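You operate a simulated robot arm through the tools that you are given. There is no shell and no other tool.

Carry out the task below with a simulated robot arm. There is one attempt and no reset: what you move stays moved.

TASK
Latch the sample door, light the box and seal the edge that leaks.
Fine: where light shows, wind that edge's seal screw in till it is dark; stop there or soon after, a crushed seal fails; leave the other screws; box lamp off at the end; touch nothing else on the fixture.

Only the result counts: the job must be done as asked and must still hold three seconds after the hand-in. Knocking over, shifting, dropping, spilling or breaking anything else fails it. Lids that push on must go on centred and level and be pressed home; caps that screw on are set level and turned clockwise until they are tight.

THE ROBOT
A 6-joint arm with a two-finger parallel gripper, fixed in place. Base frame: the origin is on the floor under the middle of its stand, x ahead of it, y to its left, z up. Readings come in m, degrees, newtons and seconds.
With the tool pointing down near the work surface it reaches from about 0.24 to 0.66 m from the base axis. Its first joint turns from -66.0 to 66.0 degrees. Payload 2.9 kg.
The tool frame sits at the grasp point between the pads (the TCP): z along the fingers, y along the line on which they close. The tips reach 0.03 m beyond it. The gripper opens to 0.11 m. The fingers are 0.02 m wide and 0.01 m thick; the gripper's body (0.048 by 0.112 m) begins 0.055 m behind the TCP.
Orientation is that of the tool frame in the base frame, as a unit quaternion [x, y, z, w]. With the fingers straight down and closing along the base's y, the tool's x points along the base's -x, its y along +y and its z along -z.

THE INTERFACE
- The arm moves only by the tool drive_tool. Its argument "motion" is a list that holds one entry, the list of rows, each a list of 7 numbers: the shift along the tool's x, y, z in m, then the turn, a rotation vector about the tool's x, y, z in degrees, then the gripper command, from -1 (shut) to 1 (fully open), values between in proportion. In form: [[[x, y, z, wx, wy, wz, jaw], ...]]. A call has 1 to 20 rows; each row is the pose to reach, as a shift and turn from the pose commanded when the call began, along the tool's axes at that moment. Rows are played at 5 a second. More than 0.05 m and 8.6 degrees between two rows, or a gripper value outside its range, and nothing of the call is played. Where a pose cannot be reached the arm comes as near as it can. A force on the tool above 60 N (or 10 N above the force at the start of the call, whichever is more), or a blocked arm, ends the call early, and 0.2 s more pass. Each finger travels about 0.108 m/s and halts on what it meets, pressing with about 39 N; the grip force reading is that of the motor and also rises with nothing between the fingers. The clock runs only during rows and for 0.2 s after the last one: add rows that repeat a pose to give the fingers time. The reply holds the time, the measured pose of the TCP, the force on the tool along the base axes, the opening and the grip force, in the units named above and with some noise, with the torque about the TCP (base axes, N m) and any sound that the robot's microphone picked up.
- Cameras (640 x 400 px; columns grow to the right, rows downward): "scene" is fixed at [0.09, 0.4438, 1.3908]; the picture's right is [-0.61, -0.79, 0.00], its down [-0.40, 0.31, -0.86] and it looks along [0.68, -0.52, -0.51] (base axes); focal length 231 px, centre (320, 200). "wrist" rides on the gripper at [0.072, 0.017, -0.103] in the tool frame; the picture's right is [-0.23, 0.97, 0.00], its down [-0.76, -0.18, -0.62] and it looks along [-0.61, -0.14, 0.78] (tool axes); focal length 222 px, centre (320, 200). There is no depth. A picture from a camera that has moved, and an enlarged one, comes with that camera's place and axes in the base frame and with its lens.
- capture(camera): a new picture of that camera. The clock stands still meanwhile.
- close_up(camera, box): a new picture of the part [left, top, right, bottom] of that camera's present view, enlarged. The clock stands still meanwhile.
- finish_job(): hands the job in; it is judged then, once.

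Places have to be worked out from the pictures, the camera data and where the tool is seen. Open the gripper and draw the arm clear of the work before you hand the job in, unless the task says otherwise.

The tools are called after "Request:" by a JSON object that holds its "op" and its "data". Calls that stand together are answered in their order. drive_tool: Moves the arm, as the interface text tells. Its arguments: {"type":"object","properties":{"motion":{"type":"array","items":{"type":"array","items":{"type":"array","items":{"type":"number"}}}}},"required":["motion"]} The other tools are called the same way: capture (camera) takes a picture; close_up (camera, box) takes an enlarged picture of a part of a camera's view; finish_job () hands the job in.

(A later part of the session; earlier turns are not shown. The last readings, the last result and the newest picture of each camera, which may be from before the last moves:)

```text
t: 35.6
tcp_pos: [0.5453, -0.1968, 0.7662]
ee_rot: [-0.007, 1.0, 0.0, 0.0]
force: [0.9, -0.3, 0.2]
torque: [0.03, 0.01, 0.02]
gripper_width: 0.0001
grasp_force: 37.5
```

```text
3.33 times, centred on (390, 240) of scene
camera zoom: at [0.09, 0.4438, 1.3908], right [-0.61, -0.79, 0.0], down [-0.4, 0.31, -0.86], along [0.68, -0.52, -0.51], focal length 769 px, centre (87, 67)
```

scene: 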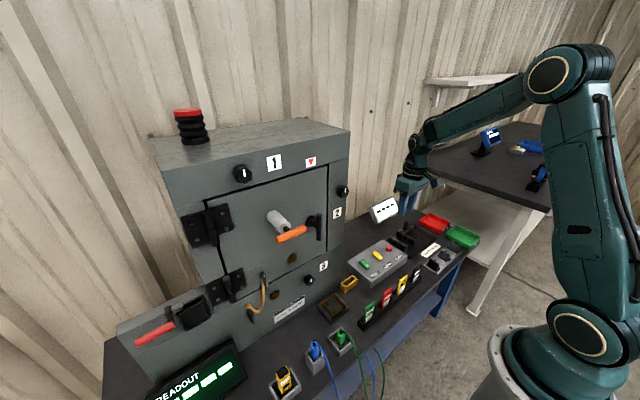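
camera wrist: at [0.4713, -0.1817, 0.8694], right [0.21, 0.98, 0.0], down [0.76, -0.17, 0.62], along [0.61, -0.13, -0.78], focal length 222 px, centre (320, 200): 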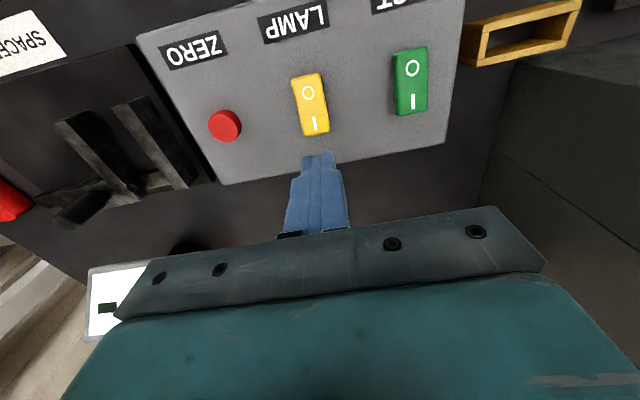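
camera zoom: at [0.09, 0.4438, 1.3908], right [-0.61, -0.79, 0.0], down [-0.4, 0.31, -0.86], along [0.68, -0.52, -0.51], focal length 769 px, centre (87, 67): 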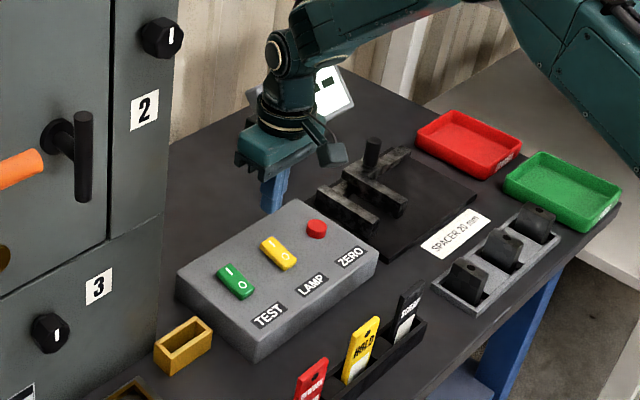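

The tip is above the rocker's I end. I'll correct by about −4 mm in x and −3 mm in y and descend to just above contact.

Request:
{"op": "drive_tool", "data": {"motion": [[[0.002, -0.002, 0.015, 0, 0, 0, -1], [0.004, -0.0035, 0.03, 0, 0, 0, -1], [0.004, -0.0035, 0.044, 0, 0, 0, -1], [0.004, -0.0035, 0.048, 0, 0, 0, -1], [0.004, -0.0035, 0.048, 0, 0, 0, -1]]]}}

Request:
{"op": "close_up", "data": {"camera": "wrist", "box": [220, 30, 420, 190]}}

Request:
{"op": "close_up", "data": {"camera": "scene", "box": [340, 215, 440, 290]}}

```text
t: 36.8
tcp_pos: [0.5411, -0.2014, 0.7187]
ee_rot: [-0.006, 1.0, 0.0, 0.0]
force: [0.2, 0.0, 0.0]
torque: [0.01, 0.01, 0.03]
gripper_width: 0.0002
grasp_force: 38.2
```

```text
2.50 times, centred on (320, 110) of wrist
camera zoom: at [0.4681, -0.1852, 0.8216], right [0.21, 0.98, 0.0], down [0.76, -0.17, 0.62], along [0.61, -0.13, -0.78], focal length 555 px, centre (320, 425)
```

zoom: 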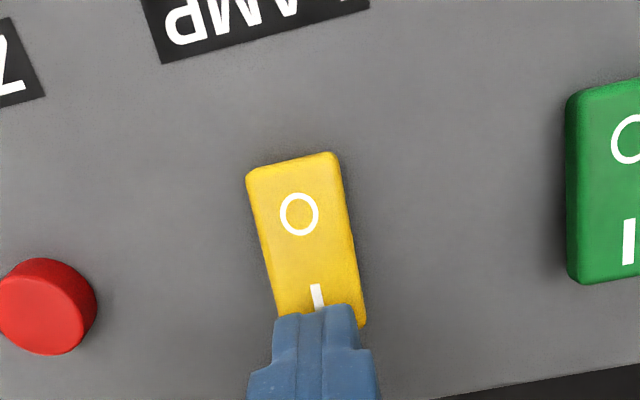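

```text
5.33 times, centred on (390, 252) of scene
camera zoom: at [0.09, 0.4438, 1.3908], right [-0.61, -0.79, 0.0], down [-0.4, 0.31, -0.86], along [0.68, -0.52, -0.51], focal length 1230 px, centre (-53, -80)
```

zoom: 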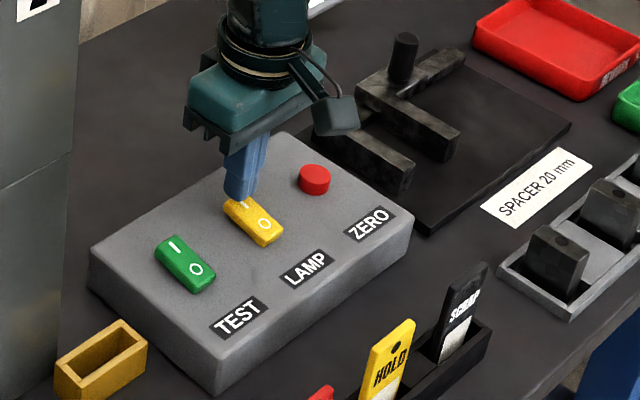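

The tip is right over the I end. I'll press down in small steps.

Request:
{"op": "drive_tool", "data": {"motion": [[[0, 0, 0.003, 0, 0, 0, -1], [0, 0, 0.006, 0, 0, 0, -1], [0, 0, 0.009, 0, 0, 0, -1], [0, 0, 0.011, 0, 0, 0, -1], [0, 0, 0.013, 0, 0, 0, -1]]]}}

Request:
{"op": "close_up", "data": {"camera": "scene", "box": [340, 215, 440, 290]}}

Request:
{"op": "close_up", "data": {"camera": "scene", "box": [150, 110, 370, 300]}}

```text
t: 38.0
tcp_pos: [0.5429, -0.2004, 0.7095]
ee_rot: [-0.007, 1.0, -0.001, 0.002]
force: [-10.9, 6.8, 50.0]
torque: [0.27, 0.83, 0.0]
gripper_width: 0.0
grasp_force: 37.6
```

```text
5.33 times, centred on (390, 252) of scene
camera zoom: at [0.0889, 0.4442, 1.3907], right [-0.61, -0.79, 0.0], down [-0.4, 0.31, -0.86], along [0.68, -0.52, -0.51], focal length 1230 px, centre (-53, -80)
```

zoom: 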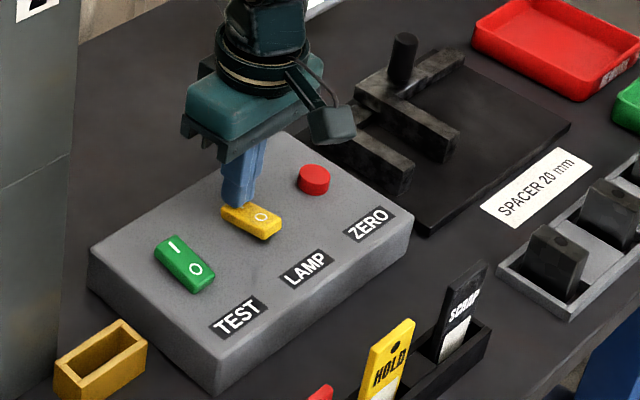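

```text
2.11 times, centred on (260, 205) of scene
camera zoom: at [0.0889, 0.4442, 1.3907], right [-0.61, -0.79, 0.0], down [-0.4, 0.31, -0.86], along [0.68, -0.52, -0.51], focal length 486 px, centre (446, 190)
```

zoom: 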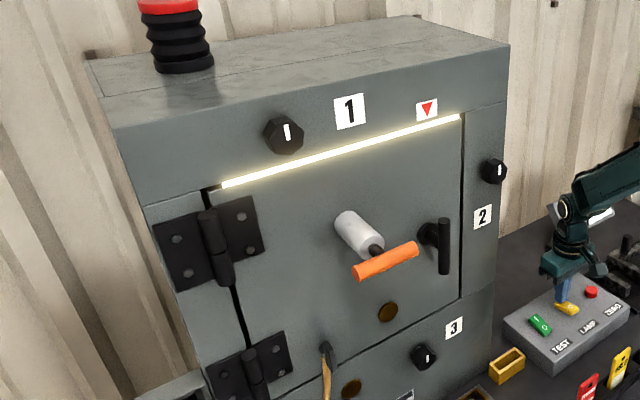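

The lamp is on, and light shows clearly along the top edge, which belongs to screw 1. I'll lift off the rocker and rise.

Request:
{"op": "drive_tool", "data": {"motion": [[[0, 0, 0.005, 0, 0, 0, -1], [0, 0, -0.01, 0, 0, 0, -1], [0, 0, -0.04, 0, 0, 0, -1], [0, 0, -0.08, 0, 0, 0, -1], [0, 0, -0.12, 0, 0, 0, -1], [0.03, 0.01, -0.16, 0, 0, 0, -1], [0.06, 0.02, -0.2, 0, 0, 0, -1], [0.09, 0.03, -0.24, 0, 0, 0, -1], [0.12, 0.04, -0.28, 0, 0, 0, -1], [0.12, 0.04, -0.28, 0, 0, 0, -1]]]}}

Request:
{"op": "capture", "data": {"camera": "scene"}}

Request:
{"op": "capture", "data": {"camera": "wrist"}}

Request:
{"op": "close_up", "data": {"camera": "scene", "box": [340, 215, 440, 290]}}

```text
refused: row 6 steps farther than a row can; nothing moved
```

```text
taken
```

scene: 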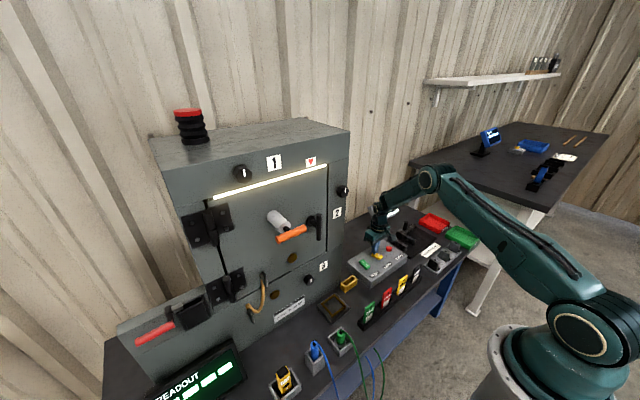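

```text
taken
camera wrist: at [0.469, -0.1854, 0.8128], right [0.21, 0.98, 0.0], down [0.76, -0.17, 0.63], along [0.61, -0.13, -0.78], focal length 222 px, centre (320, 200)
```

wrist: 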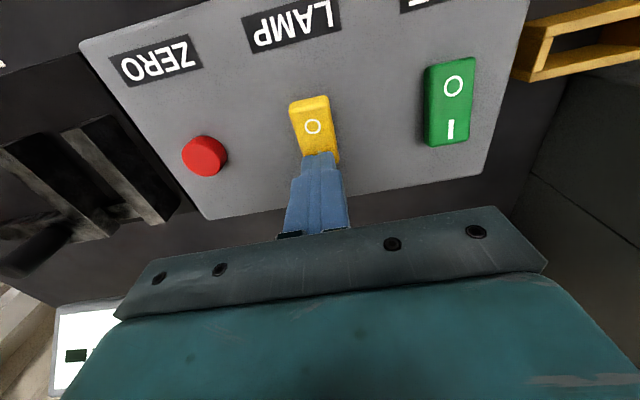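

```text
5.33 times, centred on (390, 252) of scene
camera zoom: at [0.0889, 0.4442, 1.3907], right [-0.61, -0.79, 0.0], down [-0.4, 0.31, -0.86], along [0.68, -0.52, -0.51], focal length 1230 px, centre (-53, -80)
```

zoom: 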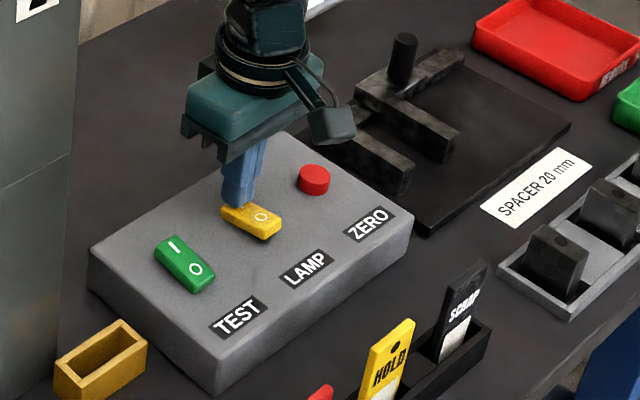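

That call was refused because one step was slightly too long, so nothing moved. I'll repeat it with shorter steps.

Request:
{"op": "drive_tool", "data": {"motion": [[[0, 0, -0.004, 0, 0, 0, -1], [0, 0, -0.02, 0, 0, 0, -1], [0, 0, -0.05, 0, 0, 0, -1], [0, 0, -0.085, 0, 0, 0, -1], [0, 0, -0.12, 0, 0, 0, -1], [0.025, 0.01, -0.15, 0, 0, 0, -1], [0.05, 0.02, -0.18, 0, 0, 0, -1], [0.075, 0.03, -0.21, 0, 0, 0, -1], [0.1, 0.04, -0.24, 0, 0, 0, -1], [0.12, 0.05, -0.27, 0, 0, 0, -1], [0.12, 0.05, -0.27, 0, 0, 0, -1]]]}}

Request:
{"op": "capture", "data": {"camera": "wrist"}}

Request:
{"op": "close_up", "data": {"camera": "scene", "box": [340, 215, 440, 290]}}

Request:
{"op": "close_up", "data": {"camera": "scene", "box": [170, 110, 370, 300]}}

```text
t: 40.4
tcp_pos: [0.4193, -0.1534, 0.9777]
ee_rot: [-0.007, 1.0, 0.0, 0.0]
force: [-0.7, -0.6, -1.0]
torque: [0.01, 0.0, -0.01]
gripper_width: 0.0
grasp_force: 37.8
```

```text
taken
camera wrist: at [0.3463, -0.1381, 1.0806], right [0.21, 0.98, 0.0], down [0.76, -0.17, 0.62], along [0.61, -0.13, -0.78], focal length 222 px, centre (320, 200)
```

wrist: 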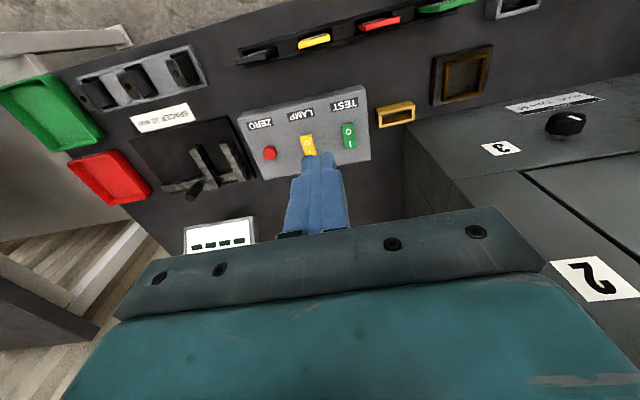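

```text
5.33 times, centred on (390, 252) of scene
camera zoom: at [0.09, 0.4438, 1.3908], right [-0.61, -0.79, 0.0], down [-0.4, 0.31, -0.86], along [0.68, -0.52, -0.51], focal length 1230 px, centre (-53, -80)
```

zoom: 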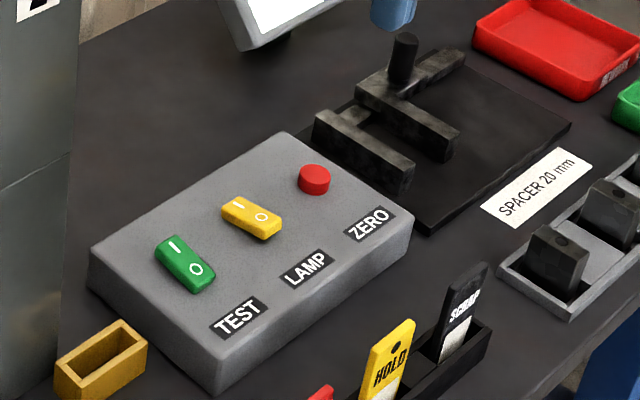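

```text
2.11 times, centred on (270, 205) of scene
camera zoom: at [0.09, 0.4438, 1.3908], right [-0.61, -0.79, 0.0], down [-0.4, 0.31, -0.86], along [0.68, -0.52, -0.51], focal length 486 px, centre (425, 190)
```

zoom: 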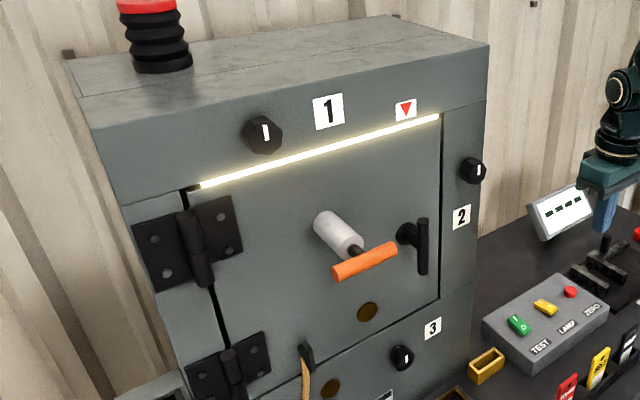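

The lamp stays on, with only the top edge glowing; the right and bottom edges are dark. Next I'll swing the tool to point forward again and rise to knob 1's level, keeping well off the face.

Request:
{"op": "drive_tool", "data": {"motion": [[[0, 0.02, -0.02, 0, -8, 0, -0.5], [0, 0.04, -0.04, 0, -16, 0, 0], [0, 0.06, -0.06, 0, -24, 0, 0], [0, 0.08, -0.08, 0, -32, 0, 0], [0, 0.1, -0.1, 0, -40, 0, 0], [0, 0.12, -0.12, 0, -48, 0, 0], [0, 0.14, -0.14, 0, -56, 0, 0], [0, 0.16, -0.16, 0, -64, 0, 0], [0, 0.18, -0.18, 0, -72, 0, 0], [0, 0.2, -0.2, 0, -80, 0, 0], [0, 0.22, -0.22, 0, -88, 0, 0], [0, 0.23, -0.222, 0, -90, 0, 0], [0, 0.23, -0.222, 0, -90, 0, 0]]]}}

Request:
{"op": "capture", "data": {"camera": "scene"}}

Request:
{"op": "capture", "data": {"camera": "wrist"}}

```text
t: 43.2
tcp_pos: [0.4175, 0.0783, 1.1975]
ee_rot: [-0.005, 0.706, 0.007, 0.708]
force: [-0.8, 0.0, 0.5]
torque: [0.0, -0.02, 0.0]
gripper_width: 0.055
grasp_force: 0.0
```

```text
taken
```

scene: 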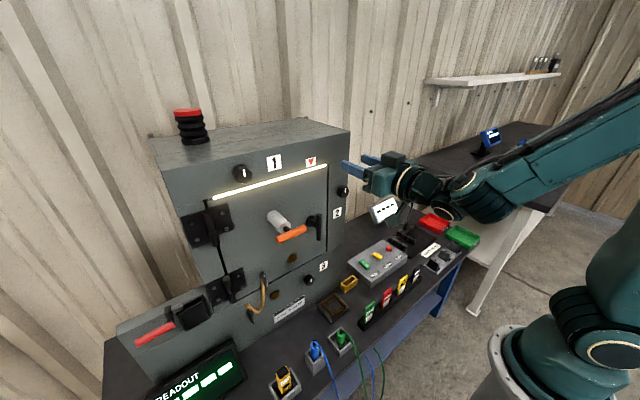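

```text
taken
camera wrist: at [0.3131, 0.093, 1.1255], right [-0.01, 0.97, 0.23], down [-0.62, -0.19, 0.76], along [0.78, -0.13, 0.61], focal length 222 px, centre (320, 200)
```

wrist: 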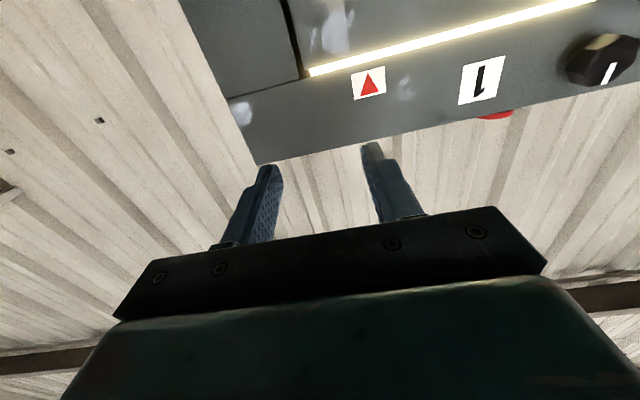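

Knob 1 triangulates to about y≈0.308, z≈1.199. I'll slide left in front of it at the current stand-off and take a refined look.

Request:
{"op": "drive_tool", "data": {"motion": [[[0, 0.04, 0, 0, 0, 0, 0], [0, 0.08, 0, 0, 0, 0, 0], [0, 0.12, 0, 0, 0, 0, 0], [0, 0.16, 0, 0, 0, 0, 0], [0, 0.2, 0, 0, 0, 0, 0], [0, 0.23, -0.0, 0, 0, 0, 0], [0, 0.23, 0, 0, 0, 0, 0]]]}}

Request:
{"op": "capture", "data": {"camera": "scene"}}

Request:
{"op": "capture", "data": {"camera": "wrist"}}

Request:
{"op": "close_up", "data": {"camera": "scene", "box": [190, 120, 370, 230]}}

```text
t: 44.8
tcp_pos: [0.4158, 0.3079, 1.1975]
ee_rot: [-0.005, 0.707, 0.005, 0.708]
force: [1.0, 0.0, 0.9]
torque: [-0.01, -0.02, -0.01]
gripper_width: 0.0551
grasp_force: 0.0
```

```text
taken
```

scene: 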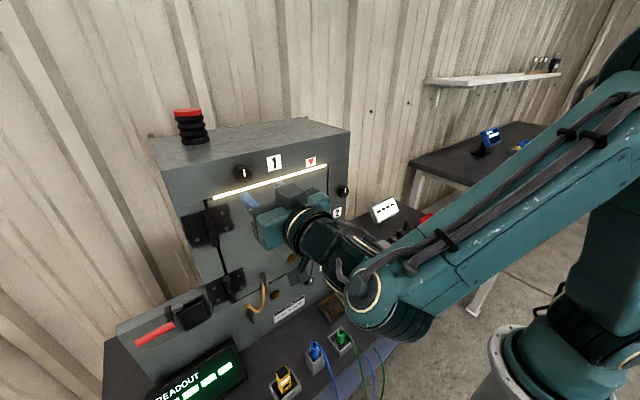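

```text
taken
camera wrist: at [0.3114, 0.323, 1.1252], right [-0.01, 0.97, 0.23], down [-0.62, -0.19, 0.76], along [0.78, -0.13, 0.61], focal length 222 px, centre (320, 200)
```

wrist: 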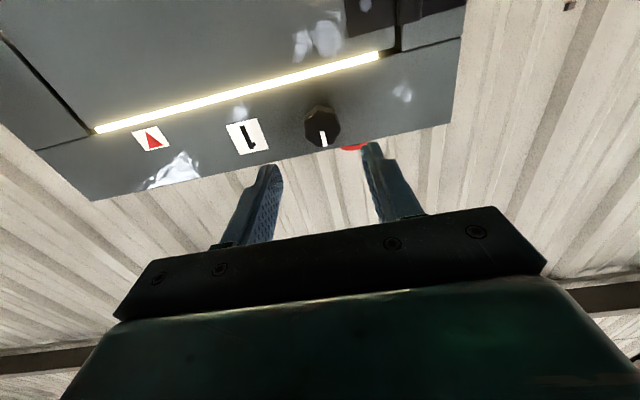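

```text
3.56 times, centred on (280, 175) of scene
camera zoom: at [0.09, 0.4438, 1.3908], right [-0.61, -0.79, 0.0], down [-0.4, 0.31, -0.86], along [0.68, -0.52, -0.51], focal length 820 px, centre (462, 289)
```

zoom: 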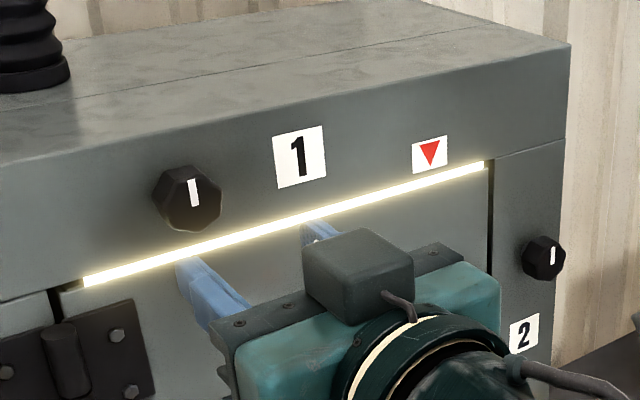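

The knob is almost exactly ahead of the TCP. I'll zoom in on it to refine its centre and facets.

Request:
{"op": "close_up", "data": {"camera": "wrist", "box": [260, 80, 400, 180]}}

Request:
{"op": "close_up", "data": {"camera": "scene", "box": [220, 150, 290, 200]}}

```text
4.00 times, centred on (330, 130) of wrist
camera zoom: at [0.3114, 0.323, 1.1252], right [-0.01, 0.97, 0.23], down [-0.62, -0.19, 0.76], along [0.78, -0.13, 0.61], focal length 888 px, centre (280, 480)
```

zoom: 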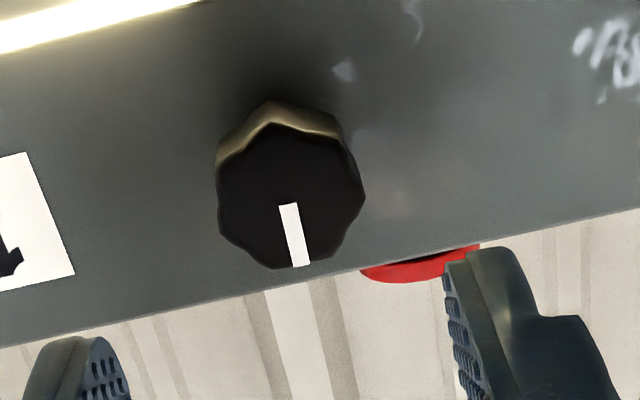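

```text
8.00 times, centred on (255, 175) of scene
camera zoom: at [0.09, 0.4438, 1.3908], right [-0.61, -0.79, 0.0], down [-0.4, 0.31, -0.86], along [0.68, -0.52, -0.51], focal length 1845 px, centre (840, 400)
```

zoom: 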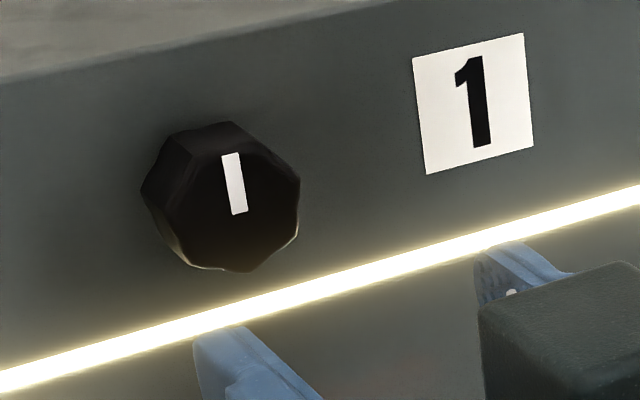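

The knob face is centred ~2 mm to +y of my axis, with its front at x≈0.504, and its white mark is at 12 o'clock. I'll pre-roll −80° to give room for a long clockwise stroke, then recheck the alignment.

Request:
{"op": "drive_tool", "data": {"motion": [[[0, 0.0022, 0, 0, 0, -8, 0], [-0.0005, 0.0022, 0, 0, 0, -16, 0], [-0.0005, 0.0022, 0, 0, 0, -24, 0], [-0.0005, 0.0022, 0, 0, 0, -32, 0], [-0.0005, 0.0022, 0, 0, 0, -40, 0], [-0.0005, 0.0022, 0, 0, 0, -48, 0], [-0.0005, 0.0022, 0, 0, 0, -56, 0], [-0.0005, 0.0022, 0, 0, 0, -64, 0], [-0.0005, 0.0022, 0, 0, 0, -72, 0], [-0.0005, 0.0022, 0, 0, 0, -80, 0], [-0.0005, 0.0022, 0, 0, 0, -80, 0], [-0.0005, 0.0022, 0, 0, 0, -80, 0]]]}}

Request:
{"op": "capture", "data": {"camera": "wrist"}}

Request:
{"op": "close_up", "data": {"camera": "scene", "box": [190, 120, 370, 230]}}

```text
t: 47.4
tcp_pos: [0.4172, 0.3073, 1.1979]
ee_rot: [-0.459, 0.538, -0.45, 0.544]
force: [0.2, -0.5, 0.0]
torque: [-0.01, 0.02, -0.04]
gripper_width: 0.0552
grasp_force: 0.0
```

```text
taken
camera wrist: at [0.3131, 0.2381, 1.1695], right [-0.01, 0.39, -0.92], down [-0.63, 0.71, 0.31], along [0.77, 0.58, 0.24], focal length 222 px, centre (320, 200)
```

wrist: 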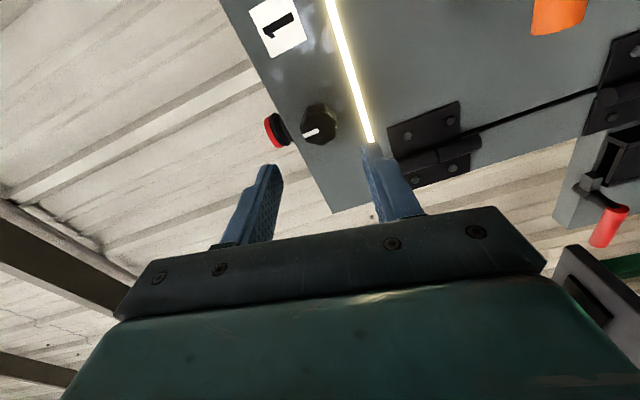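

```text
3.56 times, centred on (280, 175) of scene
camera zoom: at [0.09, 0.4438, 1.3908], right [-0.61, -0.79, 0.0], down [-0.4, 0.31, -0.86], along [0.68, -0.52, -0.51], focal length 820 px, centre (462, 289)
```

zoom: 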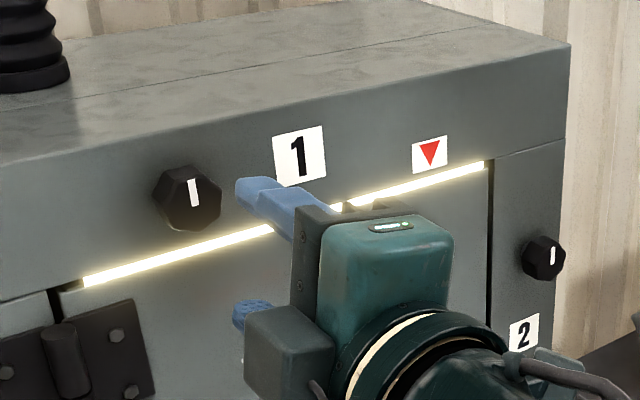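

Request:
{"op": "close_up", "data": {"camera": "wrist", "box": [260, 80, 400, 180]}}

```text
4.00 times, centred on (330, 130) of wrist
camera zoom: at [0.3131, 0.2381, 1.1695], right [-0.01, 0.39, -0.92], down [-0.63, 0.71, 0.31], along [0.77, 0.58, 0.24], focal length 888 px, centre (280, 480)
```

zoom: 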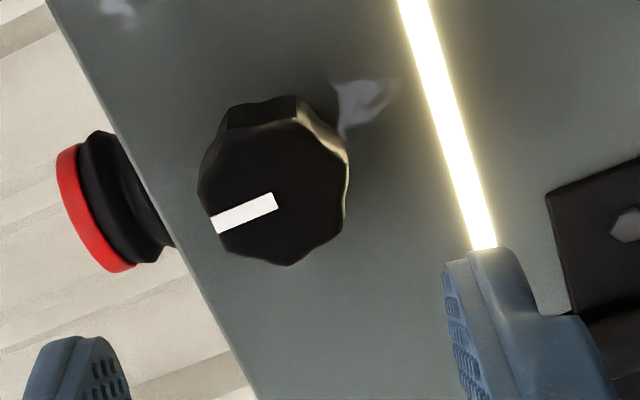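

The knob is centred to within ~2 mm between the open jaws. I'll advance 0.071 m along the tool axis so the fingers straddle the knob without touching the panel.

Request:
{"op": "drive_tool", "data": {"motion": [[[0, -0.001, 0.018, 0, 0, 0, 0], [0, -0.001, 0.036, 0, 0, 0, 0], [0, -0.001, 0.054, 0, 0, 0, 0], [0, -0.001, 0.065, 0, 0, 0, 0], [0, -0.001, 0.071, 0, 0, 0, 0], [0, -0.001, 0.071, 0, 0, 0, 0]]]}}

Request:
{"op": "capture", "data": {"camera": "wrist"}}

Request:
{"op": "close_up", "data": {"camera": "scene", "box": [190, 120, 370, 230]}}

```text
t: 48.8
tcp_pos: [0.485, 0.3106, 1.1994]
ee_rot: [-0.459, 0.539, -0.45, 0.545]
force: [-0.2, -0.6, 0.2]
torque: [-0.01, 0.01, 0.03]
gripper_width: 0.0551
grasp_force: 0.0
```

```text
taken
camera wrist: at [0.3821, 0.2404, 1.1704], right [-0.01, 0.39, -0.92], down [-0.63, 0.71, 0.31], along [0.77, 0.58, 0.24], focal length 222 px, centre (320, 200)
```

wrist: 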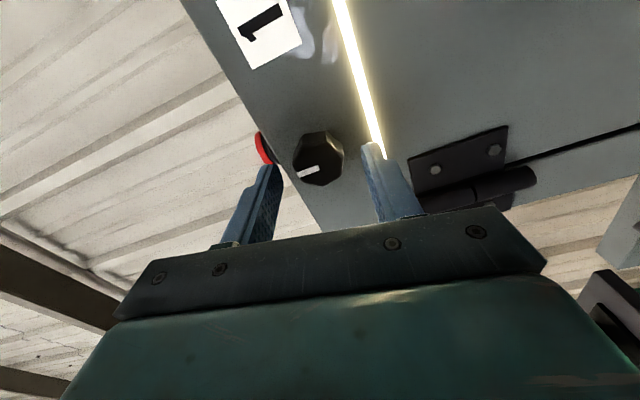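

```text
3.56 times, centred on (280, 175) of scene
camera zoom: at [0.09, 0.4438, 1.3908], right [-0.61, -0.79, 0.0], down [-0.4, 0.31, -0.86], along [0.68, -0.52, -0.51], focal length 820 px, centre (462, 289)
```

zoom: 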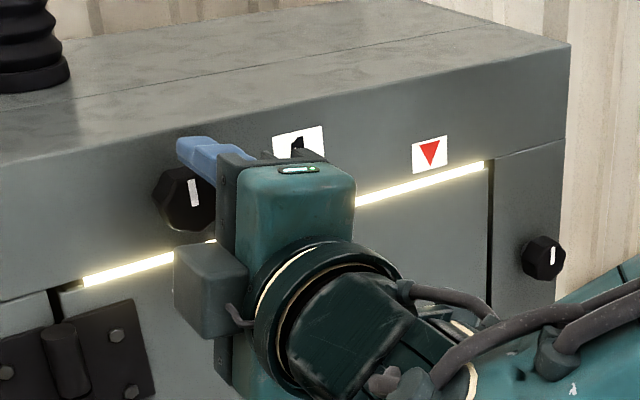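

I need to know how deep the fingers engage, so I'll zoom in on the fingers and knob.

Request:
{"op": "close_up", "data": {"camera": "wrist", "box": [230, 110, 410, 220]}}

Request:
{"op": "close_up", "data": {"camera": "scene", "box": [225, 145, 285, 190]}}

```text
3.56 times, centred on (320, 165) of wrist
camera zoom: at [0.3821, 0.2404, 1.1704], right [-0.01, 0.39, -0.92], down [-0.63, 0.71, 0.31], along [0.77, 0.58, 0.24], focal length 790 px, centre (320, 324)
```

zoom: 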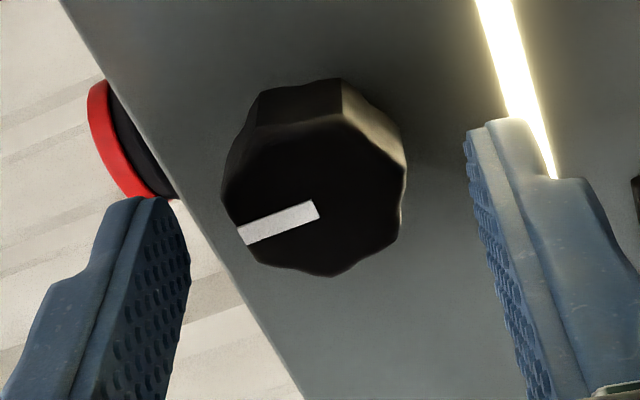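

```text
8.89 times, centred on (255, 168) of scene
camera zoom: at [0.09, 0.4438, 1.3908], right [-0.61, -0.79, 0.0], down [-0.4, 0.31, -0.86], along [0.68, -0.52, -0.51], focal length 2050 px, centre (898, 489)
```

zoom: 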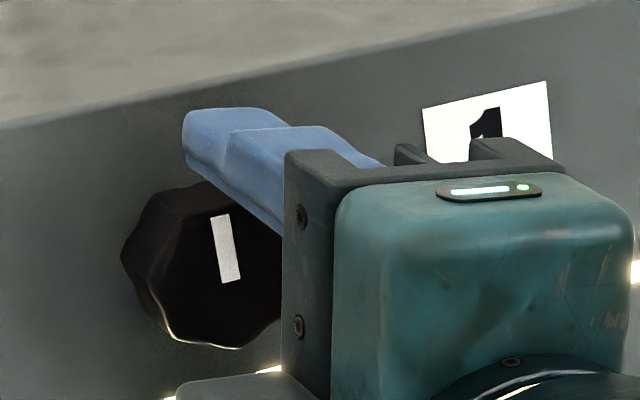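

By my estimate the knob front is at x≈0.508–0.513, so engagement may be shallow. The panel face is at about 0.54, so I'll advance another 8 mm and then close gently on the knob.

Request:
{"op": "drive_tool", "data": {"motion": [[[0, -0.001, 0.004, 0, 0, 0, 0], [0, -0.001, 0.008, 0, 0, 0, 0], [0, -0.001, 0.008, 0, 0, 0, 0]]]}}

Request:
{"op": "drive_tool", "data": {"motion": [[[0, 0, 0, 0, 0, 0, -0.2], [0, 0, 0, 0, 0, 0, -0.35], [0, 0, 0, 0, 0, 0, -1], [0, 0, 0, 0, 0, 0, -1], [0, 0, 0, 0, 0, 0, -1]]]}}

Request:
{"op": "close_up", "data": {"camera": "wrist", "box": [230, 90, 410, 220]}}

Request:
{"op": "close_up", "data": {"camera": "scene", "box": [190, 120, 370, 230]}}

```text
t: 49.6
tcp_pos: [0.4945, 0.3108, 1.2008]
ee_rot: [-0.458, 0.539, -0.45, 0.545]
force: [-0.6, -1.4, -0.4]
torque: [0.02, -0.04, 0.0]
gripper_width: 0.0551
grasp_force: 0.0
```

```text
t: 50.8
tcp_pos: [0.4946, 0.311, 1.2001]
ee_rot: [-0.457, 0.539, -0.45, 0.546]
force: [0.7, 0.4, 2.7]
torque: [0.12, -0.13, -0.03]
gripper_width: 0.0331
grasp_force: 45.3
```

```text
3.08 times, centred on (320, 155) of wrist
camera zoom: at [0.3912, 0.2409, 1.1711], right [-0.01, 0.39, -0.92], down [-0.63, 0.71, 0.31], along [0.77, 0.58, 0.25], focal length 684 px, centre (320, 338)
```

zoom: 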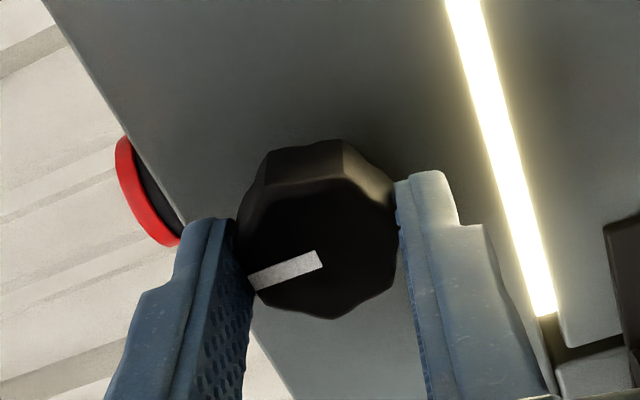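

```text
3.56 times, centred on (280, 175) of scene
camera zoom: at [0.09, 0.4438, 1.3908], right [-0.61, -0.79, 0.0], down [-0.4, 0.31, -0.86], along [0.68, -0.52, -0.51], focal length 820 px, centre (462, 289)
```

zoom: 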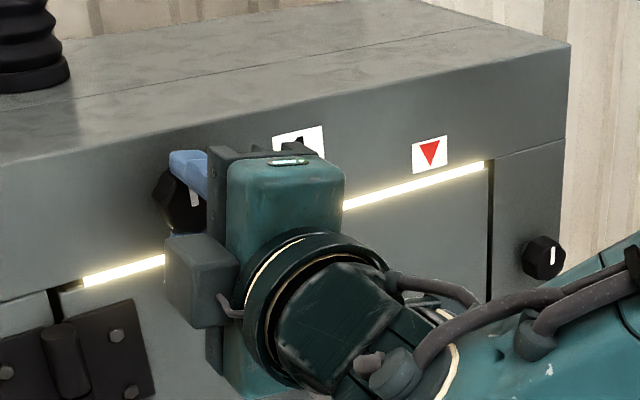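

Gripped at 0.0331 m with near-zero side force, so I'm well centred. I'll turn clockwise 16° and check torque and light.

Request:
{"op": "drive_tool", "data": {"motion": [[[0, 0, 0, 0, 0, 4, -1], [0, 0, 0, 0, 0, 8, -1], [0, 0, 0, 0, 0, 12, -1], [0, 0, 0, 0, 0, 16, -1], [0, 0, 0, 0, 0, 16, -1]]]}}

Request:
{"op": "close_up", "data": {"camera": "wrist", "box": [230, 90, 410, 220]}}

Request:
{"op": "close_up", "data": {"camera": "scene", "box": [190, 120, 370, 230]}}

```text
t: 52.0
tcp_pos: [0.4948, 0.3104, 1.202]
ee_rot: [-0.378, 0.597, -0.37, 0.603]
force: [14.1, 6.8, 1.2]
torque: [0.03, -0.61, 0.62]
gripper_width: 0.0332
grasp_force: 44.4
```

```text
3.08 times, centred on (320, 155) of wrist
camera zoom: at [0.3911, 0.2515, 1.1536], right [-0.01, 0.63, -0.77], down [-0.63, 0.6, 0.49], along [0.77, 0.49, 0.39], focal length 684 px, centre (320, 338)
```

zoom: 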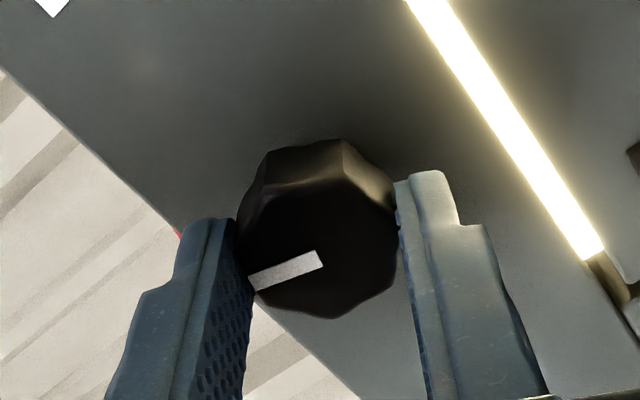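

```text
3.56 times, centred on (280, 175) of scene
camera zoom: at [0.0904, 0.444, 1.3907], right [-0.61, -0.79, 0.0], down [-0.4, 0.31, -0.86], along [0.68, -0.52, -0.51], focal length 820 px, centre (462, 289)
```

zoom: 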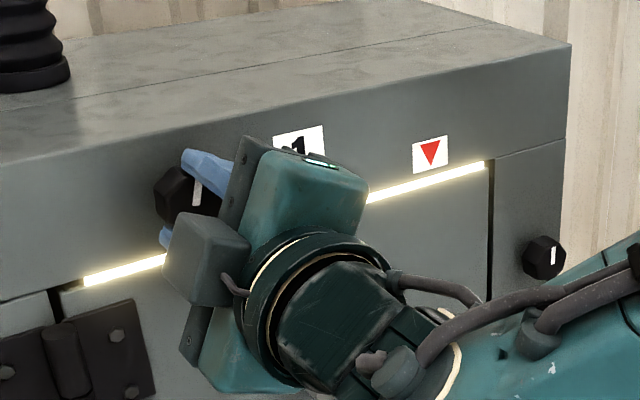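

The knob follows with negligible torque, and the light is still bright. I'll turn another 24° clockwise.

Request:
{"op": "drive_tool", "data": {"motion": [[[0, 0, 0, 0, 0, 6, -1], [0, 0, 0, 0, 0, 12, -1], [0, 0, 0, 0, 0, 18, -1], [0, 0, 0, 0, 0, 24, -1], [0, 0, 0, 0, 0, 24, -1]]]}}

Request:
{"op": "close_up", "data": {"camera": "wrist", "box": [230, 60, 450, 220]}}

Request:
{"op": "close_up", "data": {"camera": "scene", "box": [190, 120, 370, 230]}}

```text
t: 53.2
tcp_pos: [0.4937, 0.311, 1.2004]
ee_rot: [-0.246, 0.663, -0.236, 0.667]
force: [19.6, 9.3, 7.3]
torque: [0.04, -0.69, 0.06]
gripper_width: 0.033
grasp_force: 44.9
```

```text
2.50 times, centred on (340, 140) of wrist
camera zoom: at [0.3906, 0.2755, 1.1344], right [-0.01, 0.89, -0.45], down [-0.63, 0.34, 0.7], along [0.78, 0.29, 0.56], focal length 555 px, centre (270, 350)
```

zoom: 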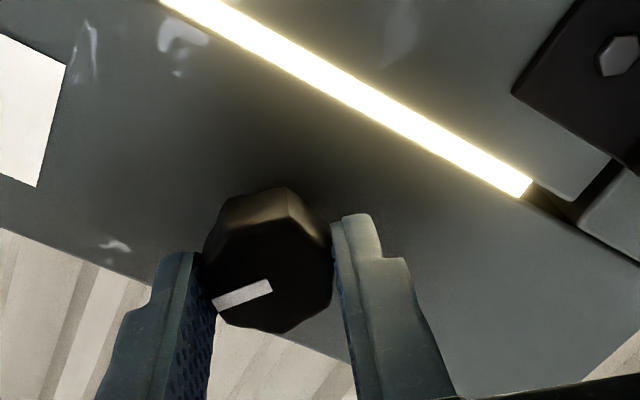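

```text
3.56 times, centred on (280, 175) of scene
camera zoom: at [0.0906, 0.4441, 1.3907], right [-0.61, -0.79, 0.0], down [-0.4, 0.31, -0.86], along [0.68, -0.52, -0.51], focal length 820 px, centre (462, 289)
```

zoom: 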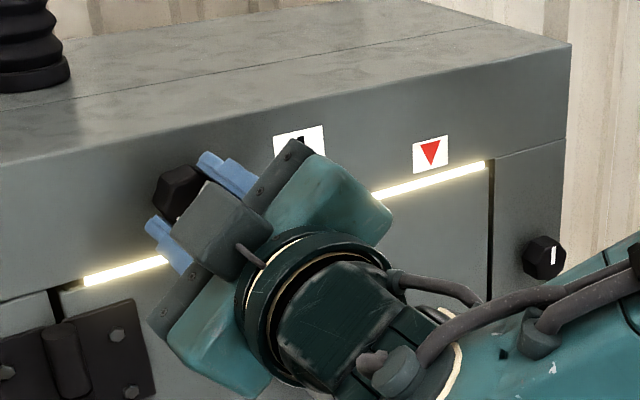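

About 40° turned and the light is unchanged so far. A +20 N axial pull is building as the screw draws in, so I'll advance ~1.5 mm to relieve it and turn another 24°.

Request:
{"op": "drive_tool", "data": {"motion": [[[0, 0, 0.0015, 0, 0, 0, -1], [0, 0, 0.0015, 0, 0, 6, -1], [0, 0, 0.0015, 0, 0, 12, -1], [0, 0, 0.0015, 0, 0, 18, -1], [0, 0, 0.0015, 0, 0, 24, -1], [0, 0, 0.0015, 0, 0, 24, -1]]]}}

Request:
{"op": "close_up", "data": {"camera": "wrist", "box": [230, 20, 510, 220]}}

Request:
{"op": "close_up", "data": {"camera": "scene", "box": [190, 120, 370, 230]}}

```text
t: 54.6
tcp_pos: [0.494, 0.3105, 1.201]
ee_rot: [-0.102, 0.7, -0.094, 0.701]
force: [-15.0, 1.5, 7.2]
torque: [0.01, -0.62, -0.35]
gripper_width: 0.0327
grasp_force: 44.9
```

```text
2.00 times, centred on (370, 120) of wrist
camera zoom: at [0.3902, 0.305, 1.1268], right [-0.01, 1.0, -0.05], down [-0.62, 0.03, 0.78], along [0.78, 0.04, 0.62], focal length 444 px, centre (220, 360)
```

zoom: 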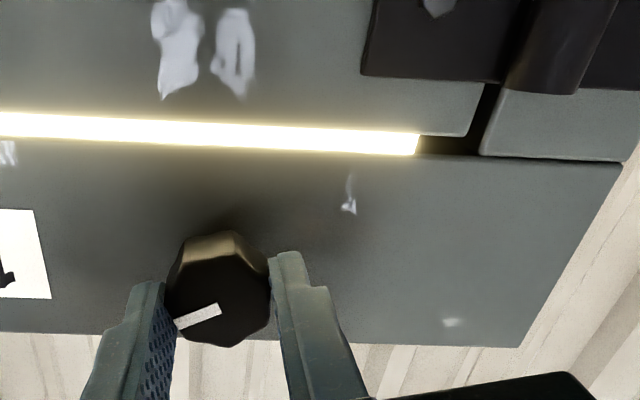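

```text
3.56 times, centred on (280, 175) of scene
camera zoom: at [0.0893, 0.4438, 1.3908], right [-0.61, -0.79, 0.0], down [-0.4, 0.31, -0.86], along [0.68, -0.52, -0.51], focal length 820 px, centre (462, 289)
```

zoom: 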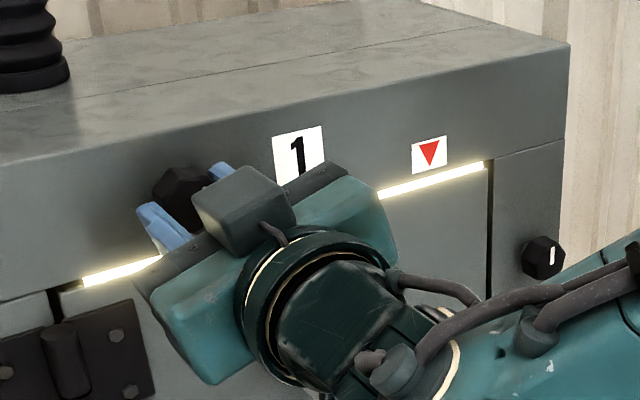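

Axial force flipped to −15 N, so I'll back off 0.8 mm. 64° turned, light still on. I'll continue another 32° and zoom on an unobstructed part of the slit to track its brightness.

Request:
{"op": "drive_tool", "data": {"motion": [[[0, 0, -0.0008, 0, 0, 0, -1], [0, 0, -0.0008, 0, 0, 8, -1], [0, 0, -0.0008, 0, 0, 16, -1], [0, 0, -0.0008, 0, 0, 24, -1], [0, 0, -0.0008, 0, 0, 32, -1], [0, 0, -0.0008, 0, 0, 32, -1]]]}}

Request:
{"op": "close_up", "data": {"camera": "scene", "box": [280, 150, 344, 190]}}

Request:
{"op": "close_up", "data": {"camera": "wrist", "box": [230, 20, 510, 220]}}

```text
t: 56.0
tcp_pos: [0.4948, 0.3102, 1.2003]
ee_rot: [0.094, 0.701, 0.105, 0.699]
force: [-2.3, -0.8, 6.4]
torque: [0.06, -0.39, -0.5]
gripper_width: 0.0325
grasp_force: 45.0
```

```text
10.00 times, centred on (312, 170) of scene
camera zoom: at [0.0898, 0.4437, 1.3908], right [-0.61, -0.79, 0.0], down [-0.4, 0.31, -0.86], along [0.68, -0.52, -0.51], focal length 2306 px, centre (400, 500)
```

zoom: 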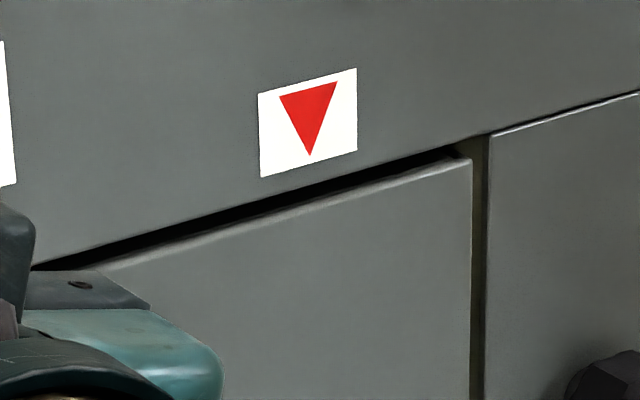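

```text
2.00 times, centred on (370, 120) of wrist
camera zoom: at [0.3896, 0.3445, 1.1362], right [-0.01, 0.87, 0.49], down [-0.62, -0.39, 0.68], along [0.79, -0.29, 0.54], focal length 444 px, centre (220, 360)
```

zoom: 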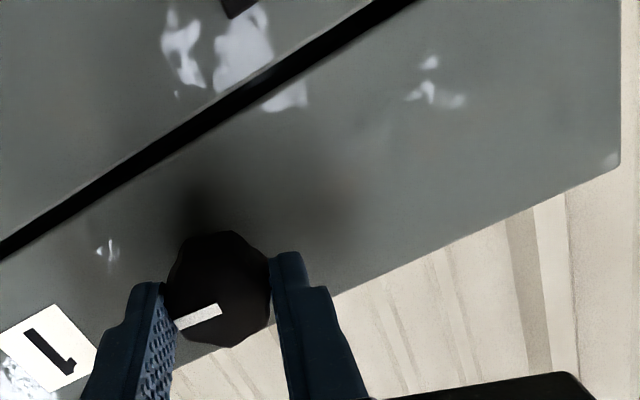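

The top slit has gone dark after ~96° total, so I'm stopping there. Before releasing, I'll check the whole slit and the other edges closely, because the right-hand gap looks slightly olive.

Request:
{"op": "close_up", "data": {"camera": "scene", "box": [300, 150, 364, 260]}}

Request:
{"op": "close_up", "data": {"camera": "scene", "box": [180, 140, 350, 300]}}

Request:
{"op": "close_up", "data": {"camera": "scene", "box": [200, 180, 240, 210]}}

Request:
{"op": "close_up", "data": {"camera": "scene", "box": [340, 215, 440, 290]}}

```text
3.64 times, centred on (332, 205) of scene
camera zoom: at [0.0898, 0.4437, 1.3908], right [-0.61, -0.79, 0.0], down [-0.4, 0.31, -0.86], along [0.68, -0.52, -0.51], focal length 839 px, centre (276, 182)
```

zoom: 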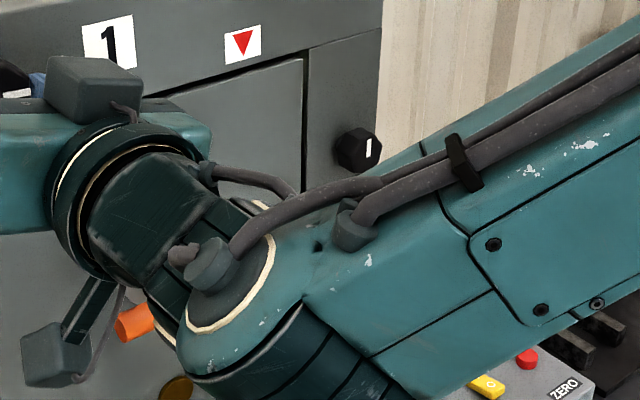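

```text
2.50 times, centred on (265, 220) of scene
camera zoom: at [0.0898, 0.4437, 1.3908], right [-0.61, -0.79, 0.0], down [-0.4, 0.31, -0.86], along [0.68, -0.52, -0.51], focal length 576 px, centre (458, 150)
```

zoom: 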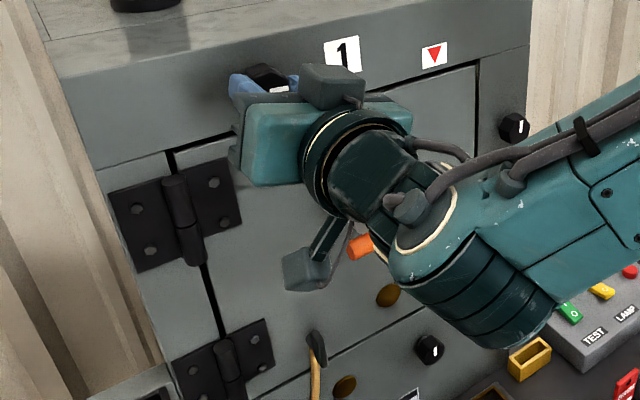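

```text
13.33 times, centred on (220, 195) of scene
camera zoom: at [0.0898, 0.4437, 1.3908], right [-0.61, -0.79, 0.0], down [-0.4, 0.31, -0.86], along [0.68, -0.52, -0.51], focal length 3075 px, centre (1653, 267)
```

zoom: 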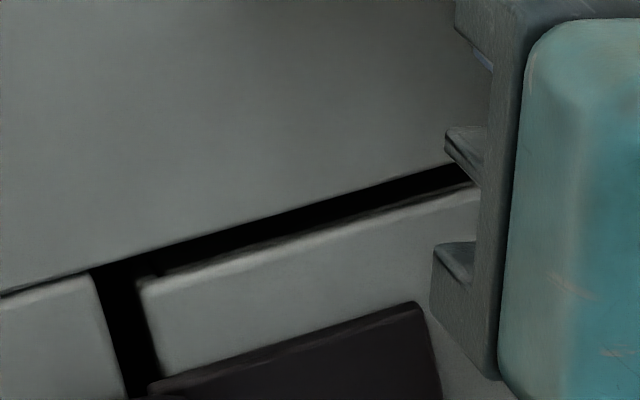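

```text
5.33 times, centred on (390, 252) of scene
camera zoom: at [0.0898, 0.4437, 1.3908], right [-0.61, -0.79, 0.0], down [-0.4, 0.31, -0.86], along [0.68, -0.52, -0.51], focal length 1230 px, centre (-53, -80)
```

zoom: 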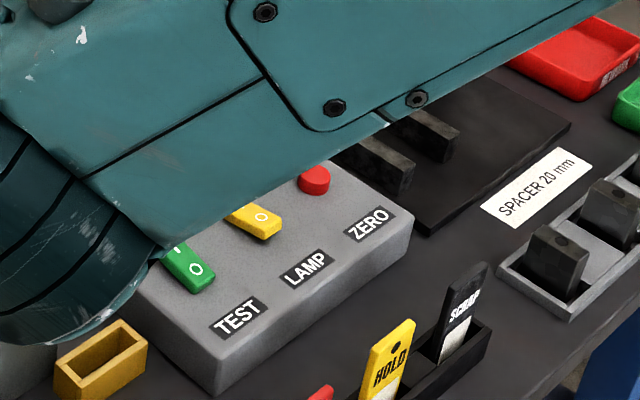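

The slit is dark along its full length and the LAMP rocker is still in its on position. I'll open the jaws and back straight out from the knob.

Request:
{"op": "drive_tool", "data": {"motion": [[[0, 0, 0, 0, 0, 0, -0.3], [0, 0, 0, 0, 0, 0, 0], [0, 0, 0, 0, 0, 0, 0], [0, 0, -0.02, 0, 0, 0, 0], [0, 0, -0.045, 0, 0, 0, 0], [0, 0, -0.075, 0, 0, 0, 0], [0, 0, -0.075, 0, 0, 0, 0]]]}}

Request:
{"op": "capture", "data": {"camera": "wrist"}}

Request:
{"op": "capture", "data": {"camera": "scene"}}

```text
t: 57.6
tcp_pos: [0.4202, 0.3091, 1.2001]
ee_rot: [0.094, 0.701, 0.103, 0.7]
force: [-0.7, 1.1, -0.5]
torque: [0.02, 0.02, 0.01]
gripper_width: 0.055
grasp_force: 0.0
```

```text
taken
camera wrist: at [0.315, 0.3439, 1.1359], right [-0.01, 0.87, 0.49], down [-0.62, -0.39, 0.68], along [0.79, -0.29, 0.54], focal length 222 px, centre (320, 200)
```

wrist: 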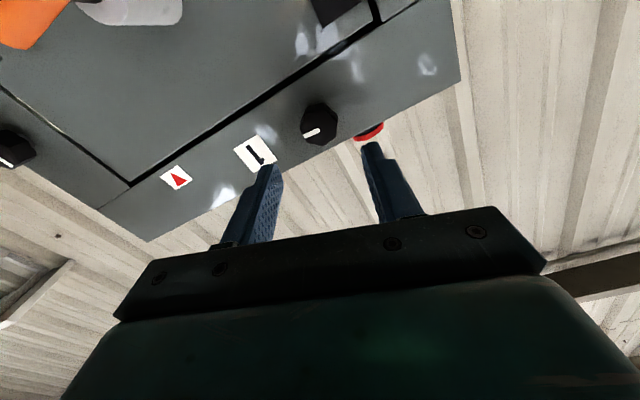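

```text
taken
```

scene: 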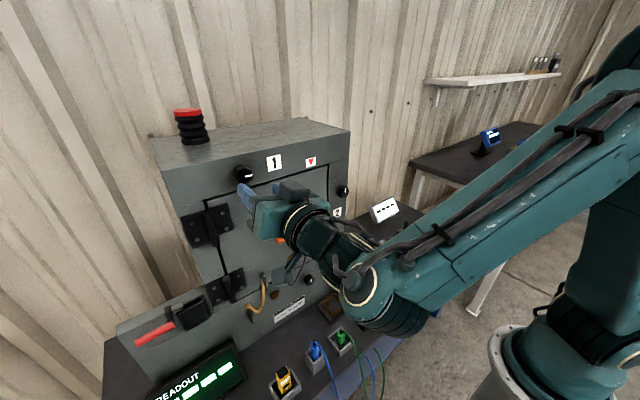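

Knob 1's mark is now near 3 o'clock and the slit is dark from below as well. I'll undo the roll and retrace my path back to the right.

Request:
{"op": "drive_tool", "data": {"motion": [[[0, 0, 0, 0, 0, -8, -0.5], [0, 0, 0, 0, 0, -16, -1], [0, 0, 0, 0, 0, -16, -1]]]}}

Request:
{"op": "drive_tool", "data": {"motion": [[[0, -0.04, 0, 0, 0, 0, -1], [0, -0.08, 0, 0, 0, 0, -1], [0, -0.12, 0, 0, 0, 0, -1], [0, -0.16, 0, 0, 0, 0, -1], [0, -0.2, 0, 0, 0, 0, -1], [0, -0.23, 0, 0, 0, 0, -1], [0, -0.23, 0, 0, 0, 0, -1]]]}}

Request:
{"op": "capture", "data": {"camera": "scene"}}

Request:
{"op": "close_up", "data": {"camera": "scene", "box": [160, 120, 370, 320]}}

```text
t: 58.4
tcp_pos: [0.4193, 0.3089, 1.1991]
ee_rot: [-0.006, 0.707, 0.004, 0.707]
force: [-0.5, 0.0, 0.1]
torque: [-0.02, 0.01, -0.01]
gripper_width: 0.0001
grasp_force: 37.8
```

```text
t: 60.0
tcp_pos: [0.4229, 0.0795, 1.2012]
ee_rot: [-0.005, 0.707, 0.005, 0.707]
force: [-1.5, 0.7, 0.0]
torque: [-0.02, -0.01, 0.01]
gripper_width: 0.0002
grasp_force: 37.6
```

```text
taken
```

scene: 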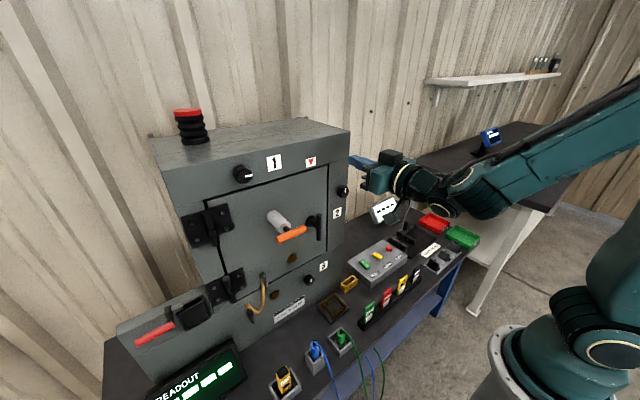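

```text
2.00 times, centred on (265, 220) of scene
camera zoom: at [0.09, 0.4438, 1.3908], right [-0.61, -0.79, 0.0], down [-0.4, 0.31, -0.86], along [0.68, -0.52, -0.51], focal length 461 px, centre (430, 160)
```

zoom: 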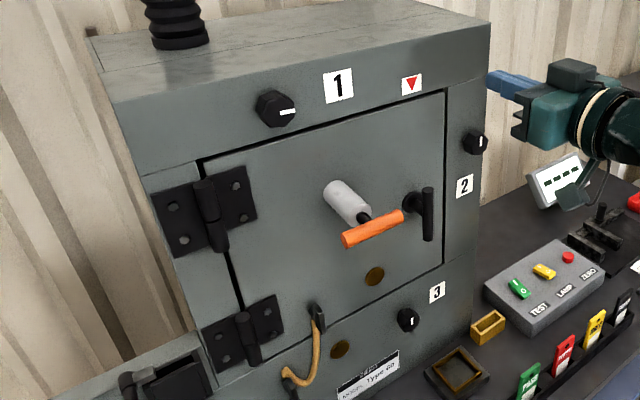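

All edges are dark with the lamp on, and the latch is still vertical. I'll retrace my path to above the panel with the tool pointing down.

Request:
{"op": "drive_tool", "data": {"motion": [[[0.01, -0.025, 0, 0, 8, 0, -1], [0.03, -0.05, 0, 0, 16, 0, -1], [0.05, -0.075, 0, 0, 24, 0, -1], [0.07, -0.1, 0, 0, 32, 0, -1], [0.09, -0.12, 0, 0, 40, 0, -1], [0.11, -0.14, 0, 0, 48, 0, -1], [0.13, -0.16, 0, 0, 56, 0, -1], [0.15, -0.18, 0, 0, 64, 0, -1], [0.17, -0.2, 0, 0, 72, 0, -1], [0.19, -0.22, 0, 0, 80, 0, -1], [0.21, -0.233, 0, 0, 88, 0, -1], [0.222, -0.233, 0, 0, 90, 0, -1], [0.222, -0.233, 0, 0, 90, 0, -1]]]}}

Request:
{"op": "capture", "data": {"camera": "wrist"}}

```text
t: 62.8
tcp_pos: [0.4272, -0.1547, 0.977]
ee_rot: [-0.006, 1.0, 0.0, -0.001]
force: [0.2, -0.2, 0.5]
torque: [-0.01, 0.0, 0.02]
gripper_width: 0.0002
grasp_force: 37.5
```

```text
taken
camera wrist: at [0.3523, -0.1382, 1.0809], right [0.21, 0.98, 0.0], down [0.77, -0.17, 0.62], along [0.61, -0.13, -0.78], focal length 222 px, centre (320, 200)
```

wrist: 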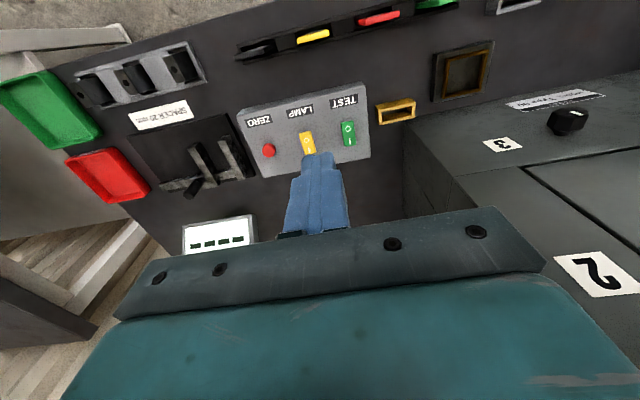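

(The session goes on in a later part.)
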